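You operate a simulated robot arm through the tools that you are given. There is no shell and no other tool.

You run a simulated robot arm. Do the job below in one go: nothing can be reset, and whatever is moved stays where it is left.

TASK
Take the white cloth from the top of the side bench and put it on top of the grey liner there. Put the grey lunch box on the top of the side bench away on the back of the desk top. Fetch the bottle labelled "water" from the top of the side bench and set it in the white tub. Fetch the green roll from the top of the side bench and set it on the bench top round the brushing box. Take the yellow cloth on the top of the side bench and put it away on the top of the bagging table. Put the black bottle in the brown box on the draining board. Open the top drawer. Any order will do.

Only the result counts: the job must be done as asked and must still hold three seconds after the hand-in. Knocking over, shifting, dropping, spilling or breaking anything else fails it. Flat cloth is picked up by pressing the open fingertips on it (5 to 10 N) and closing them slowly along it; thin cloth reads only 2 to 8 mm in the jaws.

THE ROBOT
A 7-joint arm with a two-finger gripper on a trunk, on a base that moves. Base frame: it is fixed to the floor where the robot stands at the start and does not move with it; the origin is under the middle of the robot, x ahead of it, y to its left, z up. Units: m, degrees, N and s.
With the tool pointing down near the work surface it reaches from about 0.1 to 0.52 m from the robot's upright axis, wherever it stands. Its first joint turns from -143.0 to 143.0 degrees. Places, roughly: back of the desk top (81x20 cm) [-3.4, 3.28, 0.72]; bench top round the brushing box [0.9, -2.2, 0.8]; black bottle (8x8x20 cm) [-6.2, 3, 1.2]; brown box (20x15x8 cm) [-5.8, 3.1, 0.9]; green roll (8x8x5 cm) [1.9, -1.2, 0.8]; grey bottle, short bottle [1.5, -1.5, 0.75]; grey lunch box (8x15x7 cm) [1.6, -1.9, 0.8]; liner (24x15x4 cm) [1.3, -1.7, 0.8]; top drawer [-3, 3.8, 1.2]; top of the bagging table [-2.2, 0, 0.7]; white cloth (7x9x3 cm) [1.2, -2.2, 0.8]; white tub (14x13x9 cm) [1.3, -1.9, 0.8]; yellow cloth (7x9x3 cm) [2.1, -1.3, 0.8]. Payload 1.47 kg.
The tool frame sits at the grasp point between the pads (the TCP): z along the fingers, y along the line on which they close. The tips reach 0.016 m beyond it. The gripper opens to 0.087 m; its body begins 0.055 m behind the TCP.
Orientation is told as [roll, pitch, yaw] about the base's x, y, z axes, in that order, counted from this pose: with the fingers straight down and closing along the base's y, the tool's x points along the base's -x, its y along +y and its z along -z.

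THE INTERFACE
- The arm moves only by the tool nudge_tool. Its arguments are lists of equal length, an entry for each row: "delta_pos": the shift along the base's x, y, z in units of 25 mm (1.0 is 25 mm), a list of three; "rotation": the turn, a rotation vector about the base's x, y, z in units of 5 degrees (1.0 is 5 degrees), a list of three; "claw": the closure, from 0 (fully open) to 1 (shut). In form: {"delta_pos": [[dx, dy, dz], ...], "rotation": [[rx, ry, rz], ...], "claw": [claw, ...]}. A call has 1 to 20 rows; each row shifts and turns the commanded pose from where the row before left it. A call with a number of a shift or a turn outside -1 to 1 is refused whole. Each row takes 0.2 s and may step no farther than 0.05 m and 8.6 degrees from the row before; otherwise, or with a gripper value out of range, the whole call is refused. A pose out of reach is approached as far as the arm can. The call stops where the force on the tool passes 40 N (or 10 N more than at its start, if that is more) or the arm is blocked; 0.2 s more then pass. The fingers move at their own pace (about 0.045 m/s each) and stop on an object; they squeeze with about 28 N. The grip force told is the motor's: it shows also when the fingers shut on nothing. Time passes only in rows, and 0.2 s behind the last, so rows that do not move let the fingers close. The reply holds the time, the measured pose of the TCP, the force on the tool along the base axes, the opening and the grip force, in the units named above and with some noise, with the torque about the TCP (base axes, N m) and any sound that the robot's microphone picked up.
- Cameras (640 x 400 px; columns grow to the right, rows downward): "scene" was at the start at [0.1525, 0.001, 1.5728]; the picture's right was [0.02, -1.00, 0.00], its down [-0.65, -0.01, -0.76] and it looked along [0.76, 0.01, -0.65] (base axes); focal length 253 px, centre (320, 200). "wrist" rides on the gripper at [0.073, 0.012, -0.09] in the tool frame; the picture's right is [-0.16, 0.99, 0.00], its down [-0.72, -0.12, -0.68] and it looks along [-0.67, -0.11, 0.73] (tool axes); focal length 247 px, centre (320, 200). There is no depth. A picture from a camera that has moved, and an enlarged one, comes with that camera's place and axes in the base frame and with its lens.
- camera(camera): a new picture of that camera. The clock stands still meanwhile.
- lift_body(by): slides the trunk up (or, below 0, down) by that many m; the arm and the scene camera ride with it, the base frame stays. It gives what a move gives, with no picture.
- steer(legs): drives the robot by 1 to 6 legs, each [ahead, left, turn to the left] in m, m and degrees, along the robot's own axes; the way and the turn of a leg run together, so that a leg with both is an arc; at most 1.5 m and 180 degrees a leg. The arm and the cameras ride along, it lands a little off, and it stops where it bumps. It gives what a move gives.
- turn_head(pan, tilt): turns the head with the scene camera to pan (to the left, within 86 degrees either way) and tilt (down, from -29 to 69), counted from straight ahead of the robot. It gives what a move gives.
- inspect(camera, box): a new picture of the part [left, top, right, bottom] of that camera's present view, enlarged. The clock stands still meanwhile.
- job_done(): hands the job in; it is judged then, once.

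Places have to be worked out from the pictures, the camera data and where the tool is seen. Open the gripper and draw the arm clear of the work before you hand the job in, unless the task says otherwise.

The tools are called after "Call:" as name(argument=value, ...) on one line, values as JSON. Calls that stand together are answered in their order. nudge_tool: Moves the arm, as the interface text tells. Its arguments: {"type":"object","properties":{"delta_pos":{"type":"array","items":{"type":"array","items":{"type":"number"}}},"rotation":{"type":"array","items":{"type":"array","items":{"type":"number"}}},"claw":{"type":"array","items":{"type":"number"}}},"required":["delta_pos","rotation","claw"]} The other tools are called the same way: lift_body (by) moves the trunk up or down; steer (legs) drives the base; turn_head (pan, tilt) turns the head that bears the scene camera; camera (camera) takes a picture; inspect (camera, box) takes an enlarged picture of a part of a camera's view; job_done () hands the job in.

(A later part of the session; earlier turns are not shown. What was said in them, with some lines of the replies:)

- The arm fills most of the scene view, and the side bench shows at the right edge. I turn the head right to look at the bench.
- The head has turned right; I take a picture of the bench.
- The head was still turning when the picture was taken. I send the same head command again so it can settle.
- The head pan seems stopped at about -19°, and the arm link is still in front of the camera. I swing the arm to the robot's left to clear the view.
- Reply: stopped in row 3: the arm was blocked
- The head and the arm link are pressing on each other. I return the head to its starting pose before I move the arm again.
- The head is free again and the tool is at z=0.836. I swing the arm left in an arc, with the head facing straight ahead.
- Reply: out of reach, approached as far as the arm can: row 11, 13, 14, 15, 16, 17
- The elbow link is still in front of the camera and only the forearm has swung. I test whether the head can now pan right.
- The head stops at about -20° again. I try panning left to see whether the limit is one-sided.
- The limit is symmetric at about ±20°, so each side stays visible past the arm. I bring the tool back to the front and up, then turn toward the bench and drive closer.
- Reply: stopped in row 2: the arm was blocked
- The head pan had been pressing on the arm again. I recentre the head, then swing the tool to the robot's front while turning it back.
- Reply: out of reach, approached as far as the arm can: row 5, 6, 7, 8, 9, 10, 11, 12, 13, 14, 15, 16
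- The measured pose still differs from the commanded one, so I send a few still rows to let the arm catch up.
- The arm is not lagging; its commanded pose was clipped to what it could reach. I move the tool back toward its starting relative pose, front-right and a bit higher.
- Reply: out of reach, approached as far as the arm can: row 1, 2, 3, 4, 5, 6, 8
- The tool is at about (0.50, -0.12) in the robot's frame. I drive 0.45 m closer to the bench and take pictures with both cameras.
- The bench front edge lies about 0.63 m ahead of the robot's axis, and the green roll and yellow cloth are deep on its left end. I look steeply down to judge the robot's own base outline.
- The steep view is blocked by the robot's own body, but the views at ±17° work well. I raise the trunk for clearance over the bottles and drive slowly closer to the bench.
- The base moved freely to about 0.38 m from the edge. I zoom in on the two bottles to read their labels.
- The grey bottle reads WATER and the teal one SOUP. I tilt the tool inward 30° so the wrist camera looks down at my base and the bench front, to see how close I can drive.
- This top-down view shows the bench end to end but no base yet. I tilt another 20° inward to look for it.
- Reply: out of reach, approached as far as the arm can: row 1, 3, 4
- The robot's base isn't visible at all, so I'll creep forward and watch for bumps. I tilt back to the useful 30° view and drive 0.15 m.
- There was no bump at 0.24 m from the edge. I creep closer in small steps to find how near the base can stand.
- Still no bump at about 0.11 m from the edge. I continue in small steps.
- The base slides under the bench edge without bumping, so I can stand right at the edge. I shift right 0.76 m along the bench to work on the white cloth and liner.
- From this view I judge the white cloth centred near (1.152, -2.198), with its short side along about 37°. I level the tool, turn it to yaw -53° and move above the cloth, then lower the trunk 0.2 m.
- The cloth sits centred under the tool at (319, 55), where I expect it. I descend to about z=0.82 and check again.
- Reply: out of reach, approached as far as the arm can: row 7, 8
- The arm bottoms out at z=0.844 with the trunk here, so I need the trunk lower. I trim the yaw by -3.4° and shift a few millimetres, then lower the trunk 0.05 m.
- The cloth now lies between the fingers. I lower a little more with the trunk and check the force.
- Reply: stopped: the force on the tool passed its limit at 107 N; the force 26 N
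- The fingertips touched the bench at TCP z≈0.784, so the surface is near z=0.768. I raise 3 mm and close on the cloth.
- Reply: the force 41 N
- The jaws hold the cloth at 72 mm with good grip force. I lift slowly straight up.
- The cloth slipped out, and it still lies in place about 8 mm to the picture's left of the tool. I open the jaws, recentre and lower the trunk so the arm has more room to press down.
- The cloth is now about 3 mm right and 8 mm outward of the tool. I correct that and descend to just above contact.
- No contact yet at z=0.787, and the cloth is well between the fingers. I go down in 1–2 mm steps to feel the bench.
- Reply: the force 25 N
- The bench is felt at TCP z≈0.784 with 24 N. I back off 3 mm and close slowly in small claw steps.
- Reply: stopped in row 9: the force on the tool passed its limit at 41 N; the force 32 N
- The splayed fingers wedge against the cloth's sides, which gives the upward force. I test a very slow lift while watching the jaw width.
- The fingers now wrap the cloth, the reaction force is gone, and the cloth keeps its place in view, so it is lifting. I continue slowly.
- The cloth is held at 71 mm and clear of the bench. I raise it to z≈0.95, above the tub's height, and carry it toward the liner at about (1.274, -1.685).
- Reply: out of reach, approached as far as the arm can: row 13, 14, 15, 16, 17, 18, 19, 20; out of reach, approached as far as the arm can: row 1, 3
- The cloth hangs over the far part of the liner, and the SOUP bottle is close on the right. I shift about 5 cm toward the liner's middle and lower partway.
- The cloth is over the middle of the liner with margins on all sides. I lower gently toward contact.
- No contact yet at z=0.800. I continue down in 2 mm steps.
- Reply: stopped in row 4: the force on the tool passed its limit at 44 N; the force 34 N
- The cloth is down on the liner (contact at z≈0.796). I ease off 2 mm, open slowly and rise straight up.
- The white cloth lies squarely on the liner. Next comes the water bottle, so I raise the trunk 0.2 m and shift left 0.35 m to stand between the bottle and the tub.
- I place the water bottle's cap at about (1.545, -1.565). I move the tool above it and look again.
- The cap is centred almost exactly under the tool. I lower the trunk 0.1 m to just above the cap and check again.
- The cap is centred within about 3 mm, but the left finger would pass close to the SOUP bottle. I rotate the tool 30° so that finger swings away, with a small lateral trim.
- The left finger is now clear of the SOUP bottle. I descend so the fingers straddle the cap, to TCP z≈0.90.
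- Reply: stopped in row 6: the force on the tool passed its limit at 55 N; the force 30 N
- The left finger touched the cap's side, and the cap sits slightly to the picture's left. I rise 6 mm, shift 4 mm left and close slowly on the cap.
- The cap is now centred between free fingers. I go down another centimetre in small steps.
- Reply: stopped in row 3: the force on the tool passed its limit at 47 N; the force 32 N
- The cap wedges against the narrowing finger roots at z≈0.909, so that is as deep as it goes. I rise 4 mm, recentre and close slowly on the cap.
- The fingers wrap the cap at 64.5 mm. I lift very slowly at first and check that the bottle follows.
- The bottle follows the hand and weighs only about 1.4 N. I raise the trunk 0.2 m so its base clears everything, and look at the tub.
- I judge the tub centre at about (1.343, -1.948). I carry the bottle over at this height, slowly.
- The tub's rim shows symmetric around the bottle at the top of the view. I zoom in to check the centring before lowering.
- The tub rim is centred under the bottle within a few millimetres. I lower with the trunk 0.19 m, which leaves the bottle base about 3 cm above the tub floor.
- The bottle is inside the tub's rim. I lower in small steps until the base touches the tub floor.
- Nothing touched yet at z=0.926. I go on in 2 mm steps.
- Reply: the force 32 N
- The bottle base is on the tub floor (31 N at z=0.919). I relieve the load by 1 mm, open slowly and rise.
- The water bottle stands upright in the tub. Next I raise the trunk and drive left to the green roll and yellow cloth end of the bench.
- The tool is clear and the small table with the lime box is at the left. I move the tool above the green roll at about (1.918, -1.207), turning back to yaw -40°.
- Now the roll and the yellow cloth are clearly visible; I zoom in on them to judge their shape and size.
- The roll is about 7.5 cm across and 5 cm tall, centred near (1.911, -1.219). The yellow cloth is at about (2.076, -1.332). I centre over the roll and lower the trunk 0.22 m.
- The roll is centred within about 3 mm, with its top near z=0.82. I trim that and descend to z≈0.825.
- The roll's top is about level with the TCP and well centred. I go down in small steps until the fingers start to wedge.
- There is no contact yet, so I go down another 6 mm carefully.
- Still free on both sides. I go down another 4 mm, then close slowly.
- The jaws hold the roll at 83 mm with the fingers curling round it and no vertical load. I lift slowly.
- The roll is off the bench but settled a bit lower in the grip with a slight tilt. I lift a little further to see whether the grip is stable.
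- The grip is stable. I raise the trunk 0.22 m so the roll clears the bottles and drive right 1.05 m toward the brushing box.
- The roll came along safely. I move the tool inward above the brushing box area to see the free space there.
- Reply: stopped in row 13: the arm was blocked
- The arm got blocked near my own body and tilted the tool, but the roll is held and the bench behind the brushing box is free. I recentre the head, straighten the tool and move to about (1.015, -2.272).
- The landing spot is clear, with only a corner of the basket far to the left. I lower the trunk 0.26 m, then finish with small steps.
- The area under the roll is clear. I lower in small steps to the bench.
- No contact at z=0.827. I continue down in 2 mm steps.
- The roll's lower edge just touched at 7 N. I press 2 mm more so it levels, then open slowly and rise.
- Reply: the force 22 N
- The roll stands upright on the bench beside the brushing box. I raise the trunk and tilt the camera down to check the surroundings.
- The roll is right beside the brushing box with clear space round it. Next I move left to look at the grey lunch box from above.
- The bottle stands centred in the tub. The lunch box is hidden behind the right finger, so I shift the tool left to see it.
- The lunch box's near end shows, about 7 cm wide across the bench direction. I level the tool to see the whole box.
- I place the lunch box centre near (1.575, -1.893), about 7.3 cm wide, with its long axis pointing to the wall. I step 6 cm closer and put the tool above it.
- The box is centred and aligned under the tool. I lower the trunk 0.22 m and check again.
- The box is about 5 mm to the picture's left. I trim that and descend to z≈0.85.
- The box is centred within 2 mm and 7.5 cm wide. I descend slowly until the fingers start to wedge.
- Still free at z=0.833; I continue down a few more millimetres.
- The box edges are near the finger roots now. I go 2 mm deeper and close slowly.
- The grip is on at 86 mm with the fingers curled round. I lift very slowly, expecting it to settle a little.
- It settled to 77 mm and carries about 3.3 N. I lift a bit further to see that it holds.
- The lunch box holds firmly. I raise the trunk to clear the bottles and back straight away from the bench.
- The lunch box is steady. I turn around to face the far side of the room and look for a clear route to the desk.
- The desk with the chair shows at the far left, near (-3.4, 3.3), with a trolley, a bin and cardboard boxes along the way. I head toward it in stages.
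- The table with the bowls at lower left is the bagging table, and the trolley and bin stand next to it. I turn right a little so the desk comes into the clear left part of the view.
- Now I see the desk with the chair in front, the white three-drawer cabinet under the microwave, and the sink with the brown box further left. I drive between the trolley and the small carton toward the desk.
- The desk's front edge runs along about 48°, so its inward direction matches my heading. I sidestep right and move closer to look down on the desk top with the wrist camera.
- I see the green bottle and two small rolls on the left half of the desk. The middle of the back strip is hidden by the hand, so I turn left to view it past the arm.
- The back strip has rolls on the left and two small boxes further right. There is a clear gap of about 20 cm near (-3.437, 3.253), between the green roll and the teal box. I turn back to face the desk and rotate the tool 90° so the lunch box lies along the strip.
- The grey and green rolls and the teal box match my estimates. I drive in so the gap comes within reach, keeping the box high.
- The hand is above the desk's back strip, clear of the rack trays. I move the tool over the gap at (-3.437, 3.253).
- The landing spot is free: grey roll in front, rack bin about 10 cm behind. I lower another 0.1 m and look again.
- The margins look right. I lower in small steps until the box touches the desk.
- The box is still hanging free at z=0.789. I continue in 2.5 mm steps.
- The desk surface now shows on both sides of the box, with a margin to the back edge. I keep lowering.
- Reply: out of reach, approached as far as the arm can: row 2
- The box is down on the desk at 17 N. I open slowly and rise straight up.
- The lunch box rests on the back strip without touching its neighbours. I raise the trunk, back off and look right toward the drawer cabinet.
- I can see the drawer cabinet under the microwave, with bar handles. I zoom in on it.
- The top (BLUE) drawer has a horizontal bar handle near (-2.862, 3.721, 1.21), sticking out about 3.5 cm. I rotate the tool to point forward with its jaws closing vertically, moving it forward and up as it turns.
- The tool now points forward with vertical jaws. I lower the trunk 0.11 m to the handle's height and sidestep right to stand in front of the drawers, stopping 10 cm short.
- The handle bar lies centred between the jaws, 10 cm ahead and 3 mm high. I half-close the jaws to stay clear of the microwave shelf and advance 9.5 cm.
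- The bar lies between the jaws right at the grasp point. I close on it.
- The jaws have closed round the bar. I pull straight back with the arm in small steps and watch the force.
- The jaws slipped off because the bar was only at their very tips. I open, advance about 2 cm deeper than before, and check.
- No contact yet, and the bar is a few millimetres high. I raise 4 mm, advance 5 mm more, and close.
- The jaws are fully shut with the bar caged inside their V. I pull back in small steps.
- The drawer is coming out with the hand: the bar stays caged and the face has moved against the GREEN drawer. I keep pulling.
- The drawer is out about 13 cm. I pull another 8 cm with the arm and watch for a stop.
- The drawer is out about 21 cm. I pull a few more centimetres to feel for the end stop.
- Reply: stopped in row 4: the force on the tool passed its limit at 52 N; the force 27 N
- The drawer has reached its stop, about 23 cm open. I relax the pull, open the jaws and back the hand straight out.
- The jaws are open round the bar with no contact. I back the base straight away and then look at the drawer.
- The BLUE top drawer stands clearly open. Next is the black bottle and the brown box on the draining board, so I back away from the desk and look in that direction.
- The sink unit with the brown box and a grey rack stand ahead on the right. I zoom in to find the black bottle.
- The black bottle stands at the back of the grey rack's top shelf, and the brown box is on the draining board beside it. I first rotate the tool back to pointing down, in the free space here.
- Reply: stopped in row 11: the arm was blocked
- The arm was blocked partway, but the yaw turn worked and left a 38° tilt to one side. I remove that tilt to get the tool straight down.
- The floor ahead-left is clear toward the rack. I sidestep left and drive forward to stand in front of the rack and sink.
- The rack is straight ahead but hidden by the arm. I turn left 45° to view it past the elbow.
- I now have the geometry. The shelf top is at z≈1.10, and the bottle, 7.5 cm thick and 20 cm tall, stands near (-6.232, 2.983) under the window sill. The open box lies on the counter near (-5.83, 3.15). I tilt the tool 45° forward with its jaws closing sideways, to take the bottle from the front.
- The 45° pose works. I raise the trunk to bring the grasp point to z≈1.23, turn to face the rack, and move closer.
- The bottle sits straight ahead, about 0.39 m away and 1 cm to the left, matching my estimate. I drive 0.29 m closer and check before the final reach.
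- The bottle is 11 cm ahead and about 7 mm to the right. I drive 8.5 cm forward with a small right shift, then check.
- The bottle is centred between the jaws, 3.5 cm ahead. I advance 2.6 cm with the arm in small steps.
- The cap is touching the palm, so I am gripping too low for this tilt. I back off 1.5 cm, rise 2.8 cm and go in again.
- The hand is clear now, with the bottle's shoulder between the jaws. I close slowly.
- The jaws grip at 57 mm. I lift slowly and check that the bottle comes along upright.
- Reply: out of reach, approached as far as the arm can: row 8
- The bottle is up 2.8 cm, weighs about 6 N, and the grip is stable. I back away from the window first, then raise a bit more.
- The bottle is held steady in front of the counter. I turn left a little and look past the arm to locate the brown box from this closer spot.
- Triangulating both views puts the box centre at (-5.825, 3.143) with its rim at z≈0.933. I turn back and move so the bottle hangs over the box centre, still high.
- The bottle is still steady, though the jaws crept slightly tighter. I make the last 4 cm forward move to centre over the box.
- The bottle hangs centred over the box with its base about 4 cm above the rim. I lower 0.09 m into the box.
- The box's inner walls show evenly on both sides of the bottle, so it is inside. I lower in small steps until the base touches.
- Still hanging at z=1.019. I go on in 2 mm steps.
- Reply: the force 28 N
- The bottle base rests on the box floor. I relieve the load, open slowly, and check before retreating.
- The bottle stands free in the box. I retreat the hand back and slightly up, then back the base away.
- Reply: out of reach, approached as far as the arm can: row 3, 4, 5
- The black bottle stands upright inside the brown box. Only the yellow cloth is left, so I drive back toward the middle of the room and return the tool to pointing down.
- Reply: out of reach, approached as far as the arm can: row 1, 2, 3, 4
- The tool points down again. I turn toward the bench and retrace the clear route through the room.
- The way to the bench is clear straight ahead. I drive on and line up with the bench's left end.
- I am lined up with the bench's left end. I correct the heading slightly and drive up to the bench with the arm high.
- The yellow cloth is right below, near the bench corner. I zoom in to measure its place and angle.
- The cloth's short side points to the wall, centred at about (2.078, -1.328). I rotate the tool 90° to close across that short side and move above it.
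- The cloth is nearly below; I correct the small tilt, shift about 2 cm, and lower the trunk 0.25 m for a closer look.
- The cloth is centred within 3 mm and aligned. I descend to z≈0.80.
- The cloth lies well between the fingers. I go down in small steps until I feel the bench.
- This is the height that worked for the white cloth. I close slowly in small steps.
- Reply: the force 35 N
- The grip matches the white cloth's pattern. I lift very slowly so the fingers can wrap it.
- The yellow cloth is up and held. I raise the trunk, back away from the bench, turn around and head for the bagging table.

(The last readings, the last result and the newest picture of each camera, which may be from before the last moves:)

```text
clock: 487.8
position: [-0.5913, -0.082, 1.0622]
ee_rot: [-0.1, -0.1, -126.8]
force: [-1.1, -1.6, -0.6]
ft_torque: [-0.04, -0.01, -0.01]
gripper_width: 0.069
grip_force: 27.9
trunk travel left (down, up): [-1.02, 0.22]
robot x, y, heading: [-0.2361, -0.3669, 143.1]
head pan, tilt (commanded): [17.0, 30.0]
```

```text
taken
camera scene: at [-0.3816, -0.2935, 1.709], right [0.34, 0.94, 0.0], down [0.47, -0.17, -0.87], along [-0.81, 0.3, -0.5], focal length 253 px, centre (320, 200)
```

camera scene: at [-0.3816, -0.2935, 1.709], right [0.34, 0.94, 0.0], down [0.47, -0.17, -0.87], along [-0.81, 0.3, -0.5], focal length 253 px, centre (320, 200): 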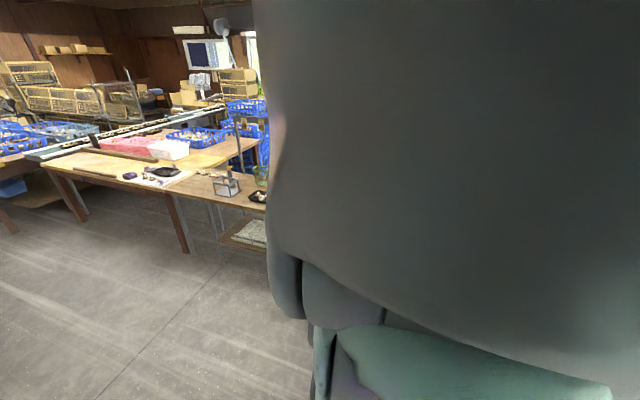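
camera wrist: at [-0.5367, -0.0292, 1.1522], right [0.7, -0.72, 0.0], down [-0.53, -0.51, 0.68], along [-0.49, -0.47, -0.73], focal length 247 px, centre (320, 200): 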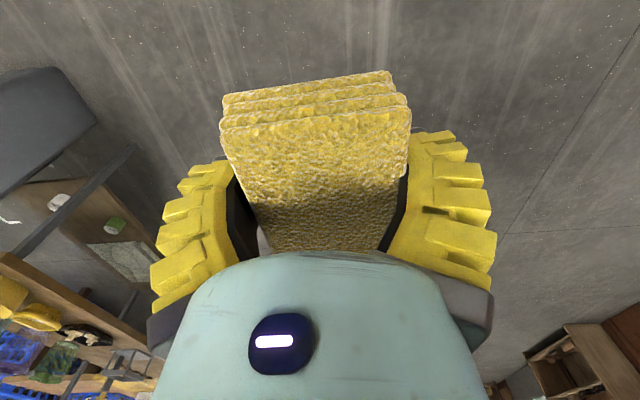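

The bagging table is ahead on the left, with its near edge about 1.5 m away. I move closer to view its top.

Call:
turn_head(pan=0, tilt=35)

Call:
steer(legs=[[0, 0, -3], [0.9, 0.75, 0]])

Call:
camera(camera="wrist")

Call:
turn_head(pan=17, tilt=40)

Call:
camera(camera="scene")

Call:
turn_head(pan=-17, tilt=40)

Call:
camera(camera="scene")

```text
clock: 488.6
position: [-0.5903, -0.0822, 1.0622]
ee_rot: [0.0, 0.0, -126.7]
force: [-0.1, -0.7, -0.1]
ft_torque: [0.02, -0.02, 0.01]
gripper_width: 0.0687
grip_force: 27.5
trunk travel left (down, up): [-1.02, 0.22]
robot x, y, heading: [-0.2379, -0.3666, 142.7]
head pan, tilt (commanded): [0.0, 35.0]
```

```text
clock: 494.9
position: [-1.7326, -0.0823, 1.0622]
ee_rot: [-0.1, 0.1, -128.5]
force: [0.5, -0.5, -0.4]
ft_torque: [-0.01, -0.01, -0.01]
gripper_width: 0.0687
grip_force: 28.1
trunk travel left (down, up): [-1.02, 0.22]
robot x, y, heading: [-1.3921, -0.3753, 141.1]
head pan, tilt (commanded): [0.0, 35.0]
```

```text
taken
camera wrist: at [-1.6773, -0.0309, 1.1522], right [0.67, -0.74, 0.0], down [-0.54, -0.49, 0.68], along [-0.5, -0.46, -0.73], focal length 247 px, centre (320, 200)
```

wrist: 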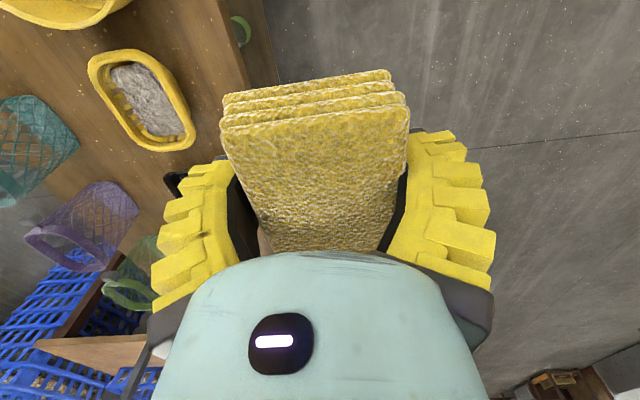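

```text
clock: 495.7
position: [-1.7332, -0.0826, 1.0635]
ee_rot: [0.0, 0.0, -128.5]
force: [-0.6, -0.4, -0.8]
ft_torque: [0.02, 0.0, -0.05]
gripper_width: 0.0683
grip_force: 27.9
trunk travel left (down, up): [-1.02, 0.22]
robot x, y, heading: [-1.3923, -0.3795, 141.1]
head pan, tilt (commanded): [17.0, 40.0]
```

```text
taken
camera scene: at [-1.5258, -0.3022, 1.6937], right [0.37, 0.93, 0.0], down [0.6, -0.24, -0.77], along [-0.71, 0.29, -0.64], focal length 253 px, centre (320, 200)
```

scene: 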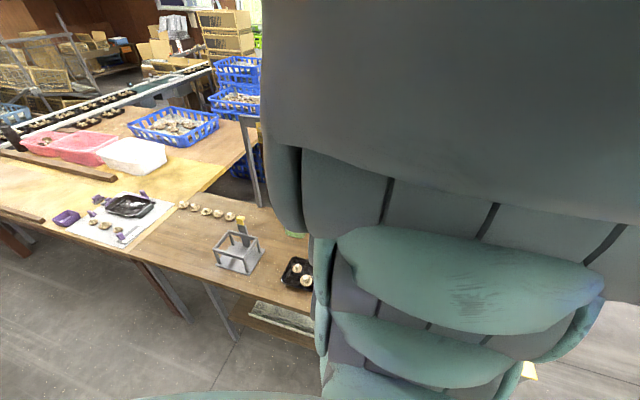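

```text
clock: 496.7
position: [-1.7326, -0.0818, 1.0633]
ee_rot: [0.0, -0.1, -128.7]
force: [0.5, -0.5, 0.0]
ft_torque: [0.04, -0.01, -0.03]
gripper_width: 0.0681
grip_force: 28.7
trunk travel left (down, up): [-1.02, 0.22]
robot x, y, heading: [-1.3935, -0.3818, 140.9]
head pan, tilt (commanded): [-17.0, 40.0]
```

```text
taken
camera scene: at [-1.4946, -0.2637, 1.6937], right [0.83, 0.56, 0.0], down [0.36, -0.53, -0.77], along [-0.43, 0.63, -0.64], focal length 253 px, centre (320, 200)
```

scene: 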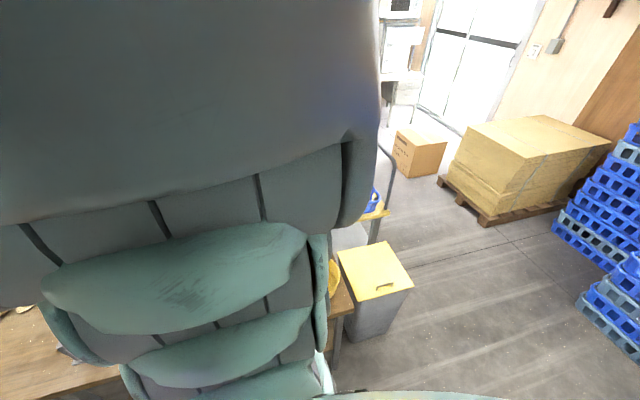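

I zoom in on the table to see where the bagging table ends and what free space it has.

Call:
turn_head(pan=17, tilt=40)

Call:
inspect(camera="scene", box=[40, 170, 330, 351])

Call:
inspect(camera="wrist", box=[0, 0, 260, 200])

```text
clock: 497.7
position: [-1.7329, -0.0826, 1.0628]
ee_rot: [0.1, 0.0, -128.5]
force: [0.5, 0.7, -0.4]
ft_torque: [0.0, -0.03, 0.02]
gripper_width: 0.0682
grip_force: 28.2
trunk travel left (down, up): [-1.02, 0.22]
robot x, y, heading: [-1.3883, -0.377, 141.1]
head pan, tilt (commanded): [17.0, 40.0]
```

```text
2.21 times, centred on (185, 260) of scene
camera zoom: at [-1.5258, -0.3022, 1.6937], right [0.38, 0.93, 0.0], down [0.6, -0.24, -0.77], along [-0.71, 0.29, -0.64], focal length 559 px, centre (618, 66)
```

zoom: 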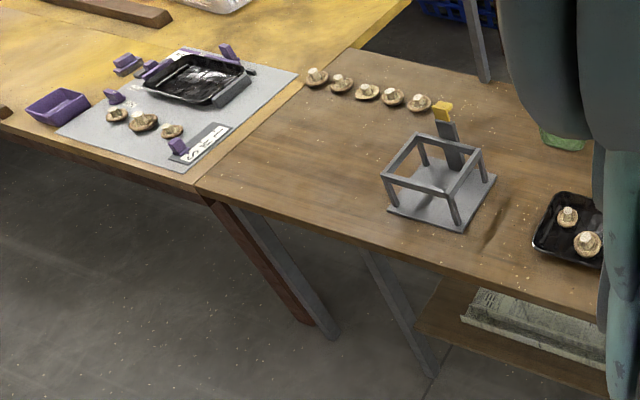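

```text
2.00 times, centred on (130, 100) of wrist
camera zoom: at [-1.6773, -0.0309, 1.1522], right [0.67, -0.74, 0.0], down [-0.54, -0.49, 0.68], along [-0.5, -0.46, -0.73], focal length 494 px, centre (700, 400)
```

zoom: 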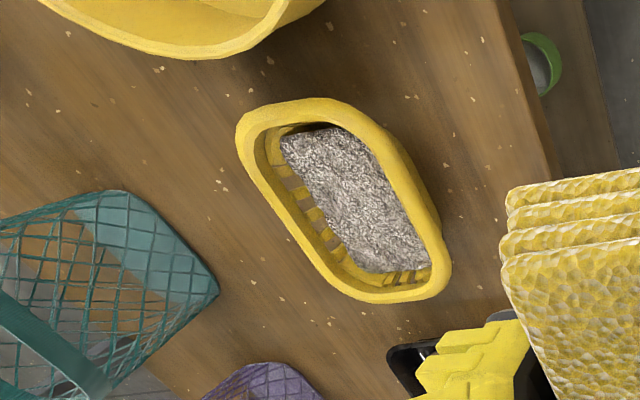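

The bagging table may be shorter than the whole brown surface. I zoom in closer on the possible seam near the wire stand.

Call:
inspect(camera="scene", box=[130, 200, 250, 300])

Call:
inspect(camera="scene", box=[200, 190, 320, 350])

```text
4.00 times, centred on (190, 250) of scene
camera zoom: at [-1.5258, -0.3022, 1.6937], right [0.38, 0.93, 0.0], down [0.6, -0.24, -0.77], along [-0.71, 0.29, -0.64], focal length 1013 px, centre (840, 0)
```

zoom: 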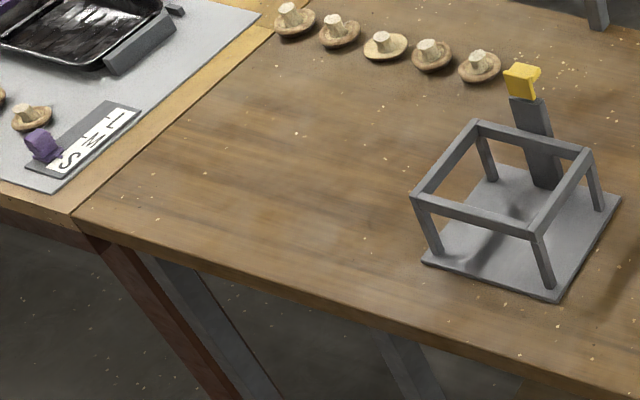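

```text
2.50 times, centred on (260, 270) of scene
camera zoom: at [-1.5258, -0.3022, 1.6937], right [0.38, 0.93, 0.0], down [0.6, -0.24, -0.77], along [-0.71, 0.29, -0.64], focal length 633 px, centre (470, 25)
```

zoom: 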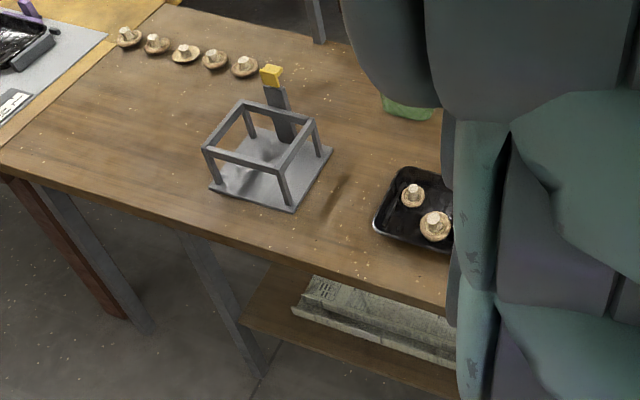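

The brown top is one board. The free gap nearest its middle lies between the wire stand and the black tray, around (-2.21, -0.28). I move there with the cloth still high and check with the wrist camera.

Call:
turn_head(pan=0, tilt=35)

Call:
steer(legs=[[0.2, 0.4, 0]])

Call:
camera(camera="wrist")

```text
clock: 498.5
position: [-1.7337, -0.0819, 1.0631]
ee_rot: [0.0, 0.1, -128.6]
force: [-0.1, 0.2, -0.6]
ft_torque: [-0.02, 0.02, 0.0]
gripper_width: 0.0681
grip_force: 27.8
trunk travel left (down, up): [-1.02, 0.22]
robot x, y, heading: [-1.3877, -0.3795, 141.4]
head pan, tilt (commanded): [0.0, 35.0]
```

```text
clock: 501.2
position: [-2.1471, -0.273, 1.0617]
ee_rot: [-0.1, 0.0, -128.8]
force: [-0.5, 0.3, -1.2]
ft_torque: [-0.03, 0.0, 0.01]
gripper_width: 0.0682
grip_force: 27.7
trunk travel left (down, up): [-1.02, 0.22]
robot x, y, heading: [-1.8047, -0.5696, 140.8]
head pan, tilt (commanded): [0.0, 35.0]
```

```text
taken
camera wrist: at [-2.091, -0.2212, 1.1522], right [0.67, -0.74, 0.0], down [-0.54, -0.49, 0.68], along [-0.5, -0.46, -0.73], focal length 247 px, centre (320, 200)
```

wrist: 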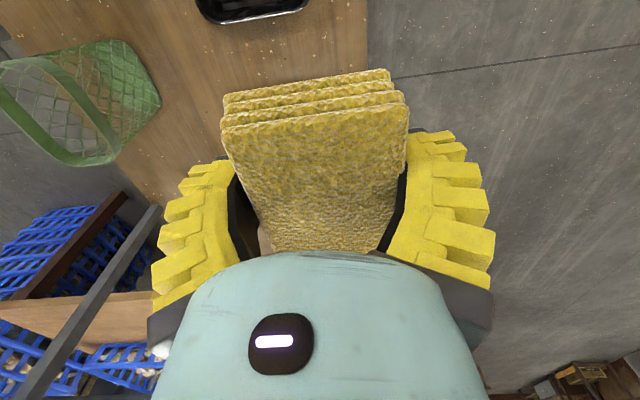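

The gap is confirmed: the black tray's edge, the stand and the green basket all leave at least 3 cm round the cloth. I step 6 cm closer, shift the tool over the spot, and lower partway.

Call:
steer(legs=[[0.06, 0, 0]])

Call:
nudge_tool(delta_pos=[[-0.6, -0.67, 0], [-0.6, -0.67, 0], [0, 0, 0]], rotation=[[0, 0, 0], [0, 0, 0], [0, 0, 0]], claw=[0.3, 0.3, 0.3])

Call:
turn_head(pan=17, tilt=45)

Call:
camera(camera="scene")

Call:
camera(camera="wrist")

```text
clock: 502.2
position: [-2.1918, -0.2346, 1.0626]
ee_rot: [-0.1, 0.0, -128.9]
force: [0.6, -0.2, -0.4]
ft_torque: [0.0, -0.03, -0.02]
gripper_width: 0.0681
grip_force: 28.3
trunk travel left (down, up): [-1.02, 0.22]
robot x, y, heading: [-1.8533, -0.5359, 140.7]
head pan, tilt (commanded): [0.0, 35.0]
```

```text
clock: 503.0
position: [-2.224, -0.2668, 1.0645]
ee_rot: [0.1, -0.1, -128.7]
force: [-0.6, 0.8, 0.0]
ft_torque: [0.02, -0.02, -0.01]
gripper_width: 0.0679
grip_force: 27.5
trunk travel left (down, up): [-1.02, 0.22]
robot x, y, heading: [-1.8477, -0.532, 140.7]
head pan, tilt (commanded): [0.0, 35.0]
```

```text
clock: 503.8
position: [-2.2222, -0.2676, 1.0647]
ee_rot: [-0.1, 0.0, -128.8]
force: [-1.1, -0.6, 0.0]
ft_torque: [-0.01, 0.01, 0.0]
gripper_width: 0.0681
grip_force: 27.9
trunk travel left (down, up): [-1.02, 0.22]
robot x, y, heading: [-1.8501, -0.5344, 140.5]
head pan, tilt (commanded): [17.0, 45.0]
```

```text
taken
camera scene: at [-1.9826, -0.4573, 1.6865], right [0.38, 0.93, 0.0], down [0.65, -0.27, -0.71], along [-0.65, 0.27, -0.71], focal length 253 px, centre (320, 200)
```

scene: 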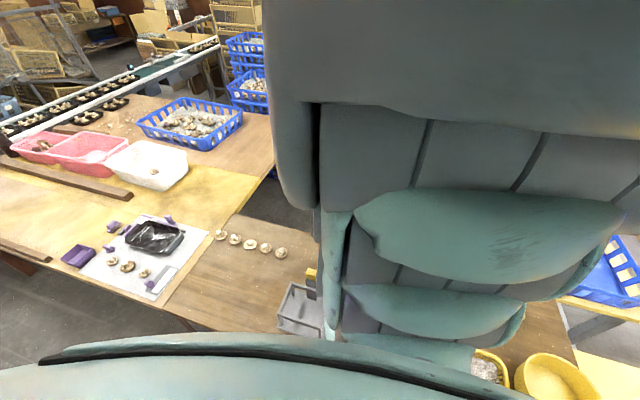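

```text
taken
camera wrist: at [-2.1666, -0.2164, 1.154], right [0.67, -0.74, 0.0], down [-0.54, -0.49, 0.68], along [-0.5, -0.46, -0.73], focal length 247 px, centre (320, 200)
```

wrist: 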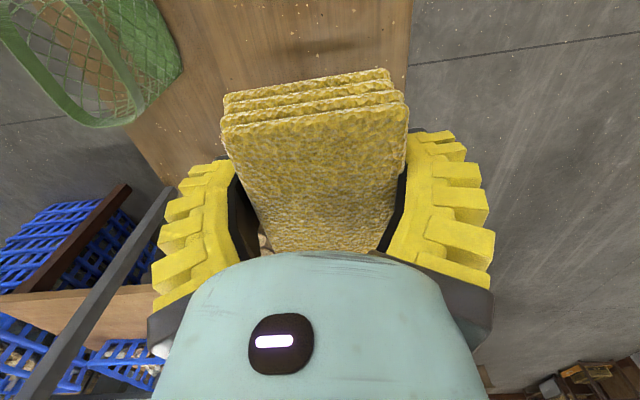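

Everything lines up over the free wood. I recentre the head and lower the trunk 0.25 m, then check.

Call:
turn_head(pan=0, tilt=35)

Call:
lift_body(by=-0.24)

Call:
camera(camera="wrist")

```text
clock: 504.6
position: [-2.2231, -0.2676, 1.0626]
ee_rot: [0.0, 0.0, -128.8]
force: [-0.6, -0.2, -0.1]
ft_torque: [0.01, 0.02, -0.01]
gripper_width: 0.0677
grip_force: 28.1
trunk travel left (down, up): [-1.02, 0.22]
robot x, y, heading: [-1.8505, -0.5337, 140.6]
head pan, tilt (commanded): [0.0, 35.0]
```

```text
clock: 507.1
position: [-2.2234, -0.2684, 0.8243]
ee_rot: [0.0, 0.1, -128.8]
force: [1.2, -0.2, -0.1]
ft_torque: [-0.02, 0.02, 0.01]
gripper_width: 0.0675
grip_force: 28.1
trunk travel left (down, up): [-0.78, 0.46]
robot x, y, heading: [-1.8522, -0.5332, 140.6]
head pan, tilt (commanded): [0.0, 35.0]
```

```text
taken
camera wrist: at [-2.1667, -0.2163, 0.9141], right [0.67, -0.74, 0.0], down [-0.54, -0.49, 0.68], along [-0.5, -0.46, -0.73], focal length 247 px, centre (320, 200)
```

wrist: 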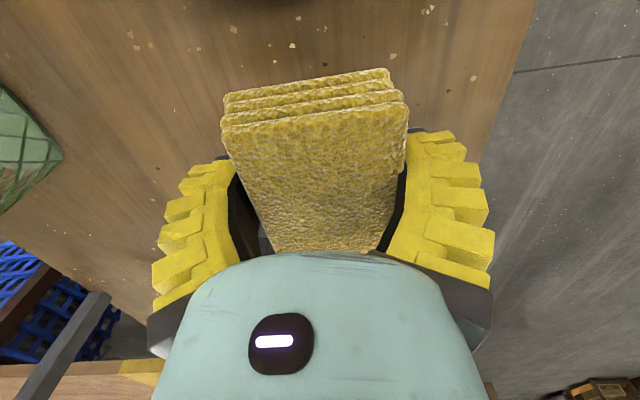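

The spot is still clear. I lower another 5 cm with the trunk and then use small arm steps.

Call:
lift_body(by=-0.06)

Call:
camera(camera="wrist")

```text
clock: 508.1
position: [-2.2225, -0.268, 0.7646]
ee_rot: [0.0, 0.0, -128.8]
force: [0.4, -0.1, -0.3]
ft_torque: [0.0, -0.02, 0.01]
gripper_width: 0.0675
grip_force: 27.7
trunk travel left (down, up): [-0.72, 0.52]
robot x, y, heading: [-1.8514, -0.5305, 140.7]
head pan, tilt (commanded): [0.0, 35.0]
```

```text
taken
camera wrist: at [-2.1668, -0.2163, 0.8541], right [0.67, -0.74, 0.0], down [-0.54, -0.49, 0.68], along [-0.5, -0.46, -0.73], focal length 247 px, centre (320, 200)
```

wrist: 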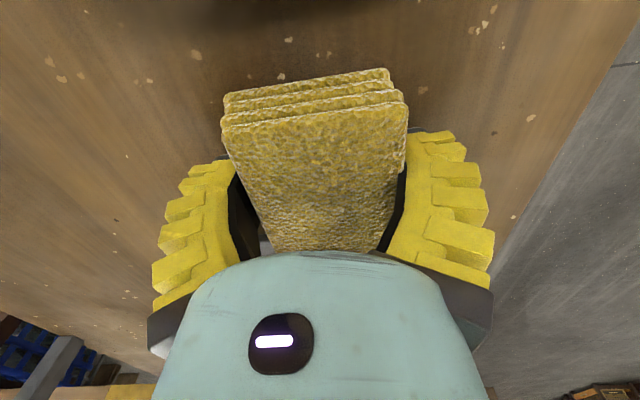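

Call:
nudge_tool(delta_pos=[[0, 0, -0.3], [0, 0, -0.3], [0, 0, -0.2], [0, 0, -0.15], [0, 0, -0.1], [0, 0, 0]], rotation=[[0, 0, 0], [0, 0, 0], [0, 0, 0], [0, 0, 0], [0, 0, 0], [0, 0, 0]], claw=[0.3, 0.3, 0.3, 0.3, 0.3, 0.3])

```text
clock: 508.7
position: [-2.2204, -0.2679, 0.7523]
ee_rot: [0.3, 0.0, -128.8]
force: [8.5, -6.2, 30.4]
ft_torque: [0.2, 0.05, -0.01]
gripper_width: 0.0678
grip_force: 28.8
trunk travel left (down, up): [-0.72, 0.52]
robot x, y, heading: [-1.8484, -0.5345, 140.6]
head pan, tilt (commanded): [0.0, 35.0]
stopped in row 3: the force on the tool passed its limit at 55 N (the readings are from after the stop); the commanded pose is now the measured one
```

Contact came at z=0.752, a bit higher than I guessed. I check the view before releasing.

Call:
camera(camera="wrist")

Call:
turn_head(pan=17, tilt=45)

Call:
camera(camera="scene")

```text
taken
camera wrist: at [-2.1658, -0.2165, 0.8423], right [0.67, -0.74, 0.0], down [-0.55, -0.49, 0.68], along [-0.5, -0.46, -0.73], focal length 247 px, centre (320, 200)
```

wrist: 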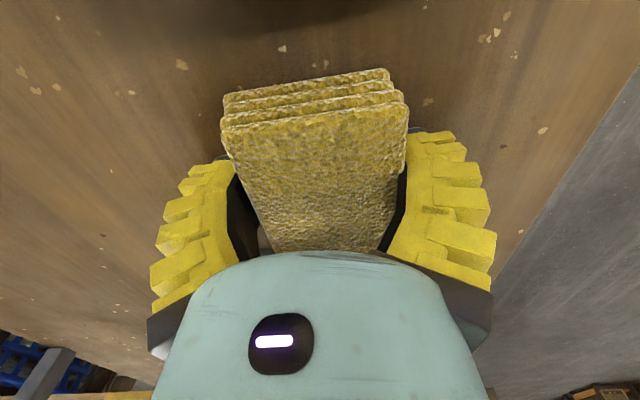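

```text
clock: 509.5
position: [-2.221, -0.2673, 0.7515]
ee_rot: [0.3, 0.0, -128.8]
force: [14.4, -8.8, 49.0]
ft_torque: [-0.08, -0.22, 0.02]
gripper_width: 0.0681
grip_force: 27.9
trunk travel left (down, up): [-0.72, 0.52]
robot x, y, heading: [-1.8508, -0.5302, 140.6]
head pan, tilt (commanded): [17.0, 45.0]
```

```text
taken
camera scene: at [-1.9825, -0.4571, 1.3868], right [0.38, 0.93, 0.0], down [0.65, -0.27, -0.71], along [-0.66, 0.27, -0.71], focal length 253 px, centre (320, 200)
```

scene: 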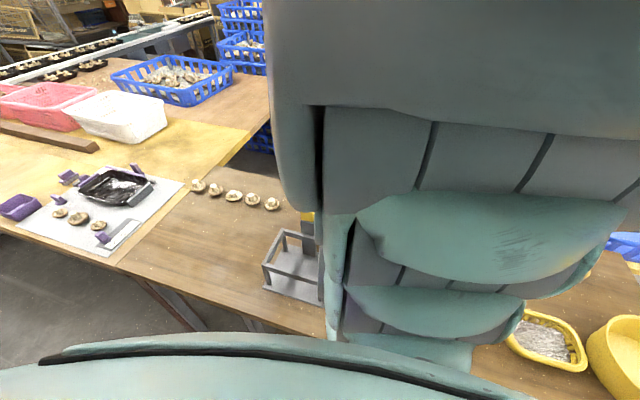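

The stand is untouched and the cloth presses on the table top. I ease off 2 mm, open slowly and rise straight up.

Call:
turn_head(pan=0, tilt=35)

Call:
nudge_tool(delta_pos=[[0, 0, 0.08], [0, 0, 0], [0, 0, 0], [0, 0, 0], [0, 0, 0], [0, 0, 0], [0, 0, 0], [0, 0, 0.2], [0, 0, 0.4], [0, 0, 0.8], [0, 0, 1], [0, 0, 1], [0, 0, 0]], rotation=[[0, 0, 0], [0, 0, 0], [0, 0, 0], [0, 0, 0], [0, 0, 0], [0, 0, 0], [0, 0, 0], [0, 0, 0], [0, 0, 0], [0, 0, 0], [0, 0, 0], [0, 0, 0], [0, 0, 0]], claw=[0.3, 0.2, 0.15, 0.1, 0.05, 0, 0, 0, 0, 0, 0, 0, 0])

Call:
camera(camera="wrist")

```text
clock: 510.3
position: [-2.2212, -0.2685, 0.7524]
ee_rot: [0.2, 0.0, -128.8]
force: [15.9, -9.5, 53.5]
ft_torque: [-0.23, -0.3, 0.0]
gripper_width: 0.0683
grip_force: 27.8
trunk travel left (down, up): [-0.72, 0.52]
robot x, y, heading: [-1.8469, -0.5341, 140.9]
head pan, tilt (commanded): [0.0, 35.0]
```

```text
clock: 513.1
position: [-2.2193, -0.2671, 0.8405]
ee_rot: [0.1, 0.0, -128.8]
force: [-0.3, 0.4, 0.5]
ft_torque: [-0.04, 0.01, -0.02]
gripper_width: 0.0871
grip_force: 0.1
trunk travel left (down, up): [-0.72, 0.52]
robot x, y, heading: [-1.8527, -0.5331, 140.6]
head pan, tilt (commanded): [0.0, 35.0]
```

```text
taken
camera wrist: at [-2.1639, -0.2171, 0.9298], right [0.67, -0.74, 0.0], down [-0.55, -0.49, 0.68], along [-0.5, -0.46, -0.73], focal length 247 px, centre (320, 200)
```

wrist: 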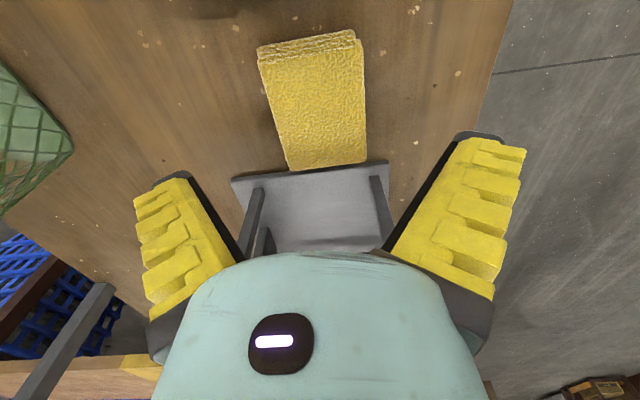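

The yellow cloth lies flat on the bagging table, about 2 cm clear of the stand. I raise the trunk, back away, and take a last look.

Call:
lift_body(by=0.3)

Call:
steer(legs=[[-0.6, 0, 0]])

Call:
camera(camera="wrist")

Call:
steer(legs=[[0, 0, -35]])

Call:
turn_head(pan=17, tilt=35)

Call:
camera(camera="scene")

```text
clock: 516.1
position: [-2.2194, -0.2686, 1.14]
ee_rot: [0.2, 0.0, -128.8]
force: [-0.9, 0.1, -0.6]
ft_torque: [-0.03, 0.0, -0.01]
gripper_width: 0.087
grip_force: 0.1
trunk travel left (down, up): [-1.02, 0.22]
robot x, y, heading: [-1.8525, -0.5329, 141.0]
head pan, tilt (commanded): [0.0, 35.0]
```

```text
clock: 519.4
position: [-1.7632, -0.6388, 1.1398]
ee_rot: [0.2, 0.0, -128.9]
force: [0.3, 0.0, 0.2]
ft_torque: [-0.01, 0.02, -0.02]
gripper_width: 0.0868
grip_force: 0.0
trunk travel left (down, up): [-1.02, 0.22]
robot x, y, heading: [-1.3946, -0.906, 141.1]
head pan, tilt (commanded): [0.0, 35.0]
```

```text
taken
camera wrist: at [-1.7075, -0.5887, 1.2296], right [0.67, -0.74, 0.0], down [-0.55, -0.49, 0.68], along [-0.5, -0.46, -0.73], focal length 247 px, centre (320, 200)
```

wrist: 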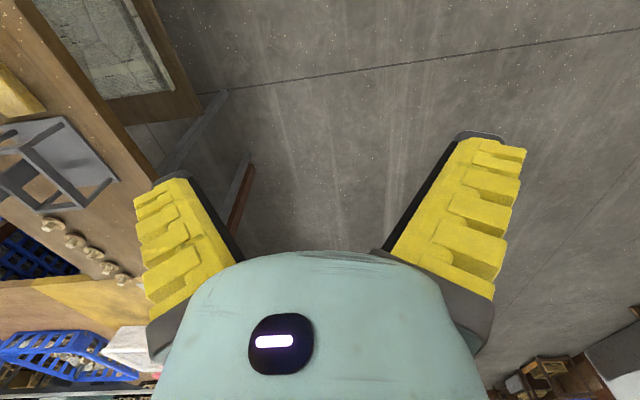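

```text
clock: 521.5
position: [-1.5362, -0.4732, 1.1406]
ee_rot: [0.2, 0.1, -164.9]
force: [-0.6, -0.1, 0.5]
ft_torque: [0.01, 0.02, 0.0]
gripper_width: 0.0871
grip_force: 0.1
trunk travel left (down, up): [-1.02, 0.22]
robot x, y, heading: [-1.3951, -0.9046, 104.6]
head pan, tilt (commanded): [0.0, 35.0]
```

```text
clock: 522.4
position: [-1.5363, -0.4742, 1.1393]
ee_rot: [0.2, 0.0, -165.0]
force: [-0.1, 0.3, 0.4]
ft_torque: [-0.01, -0.03, 0.02]
gripper_width: 0.0869
grip_force: 0.0
trunk travel left (down, up): [-1.02, 0.22]
robot x, y, heading: [-1.3968, -0.9078, 104.4]
head pan, tilt (commanded): [17.0, 35.0]
```

```text
taken
camera scene: at [-1.4606, -0.7617, 1.7013], right [0.85, 0.52, 0.0], down [0.3, -0.49, -0.82], along [-0.43, 0.7, -0.57], focal length 253 px, centre (320, 200)
```

scene: 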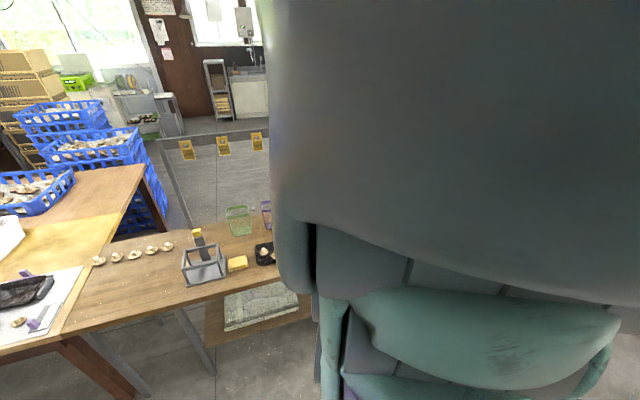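

All seven results have been seen in place: white cloth on liner, water bottle in tub, roll by the brushing box, lunch box on the desk's back, drawer open, black bottle in the box, yellow cloth on the bagging table. The gripper is open and the arm is clear, so I hand the job in.

Call:
job_done()

```text
The job is handed in.
```

All seven jobs are done, and I have handed the work in. I checked each result with the cameras after placing it; I don't yet know the judge's verdict.

| Item | Where it is now |
|---|---|
| White cloth | Lying flat on top of the grey liner |
| Bottle labelled "water" | Standing upright in the middle of the white tub |
| Green roll | Standing upright on the bench top, right beside the brushing box |
| Grey lunch box | On the back strip of the desk top, lying along it, between the green roll and the teal box |
| Yellow cloth | On the bagging table, between the wire stand and the black tray, about 2 cm clear of the stand |
| Black bottle | Standing upright in the brown box on the draining board |
| Top drawer (the BLUE one) | Pulled out to its stop, about 23 cm |

- **Yellow cloth position:** I put it in the free gap nearest the listed table position. That is about 0.27 m from the listed point, because other items were in the way.
- **Firm contacts:** On the first try the white cloth slipped from the grip as I lifted; it stayed on the bench and the second try held. The hand also briefly pressed the bench, and the caps of both bottles, harder than planned. I saw nothing knocked over or moved out of place afterwards.

The gripper is open and the arm is clear of the work.
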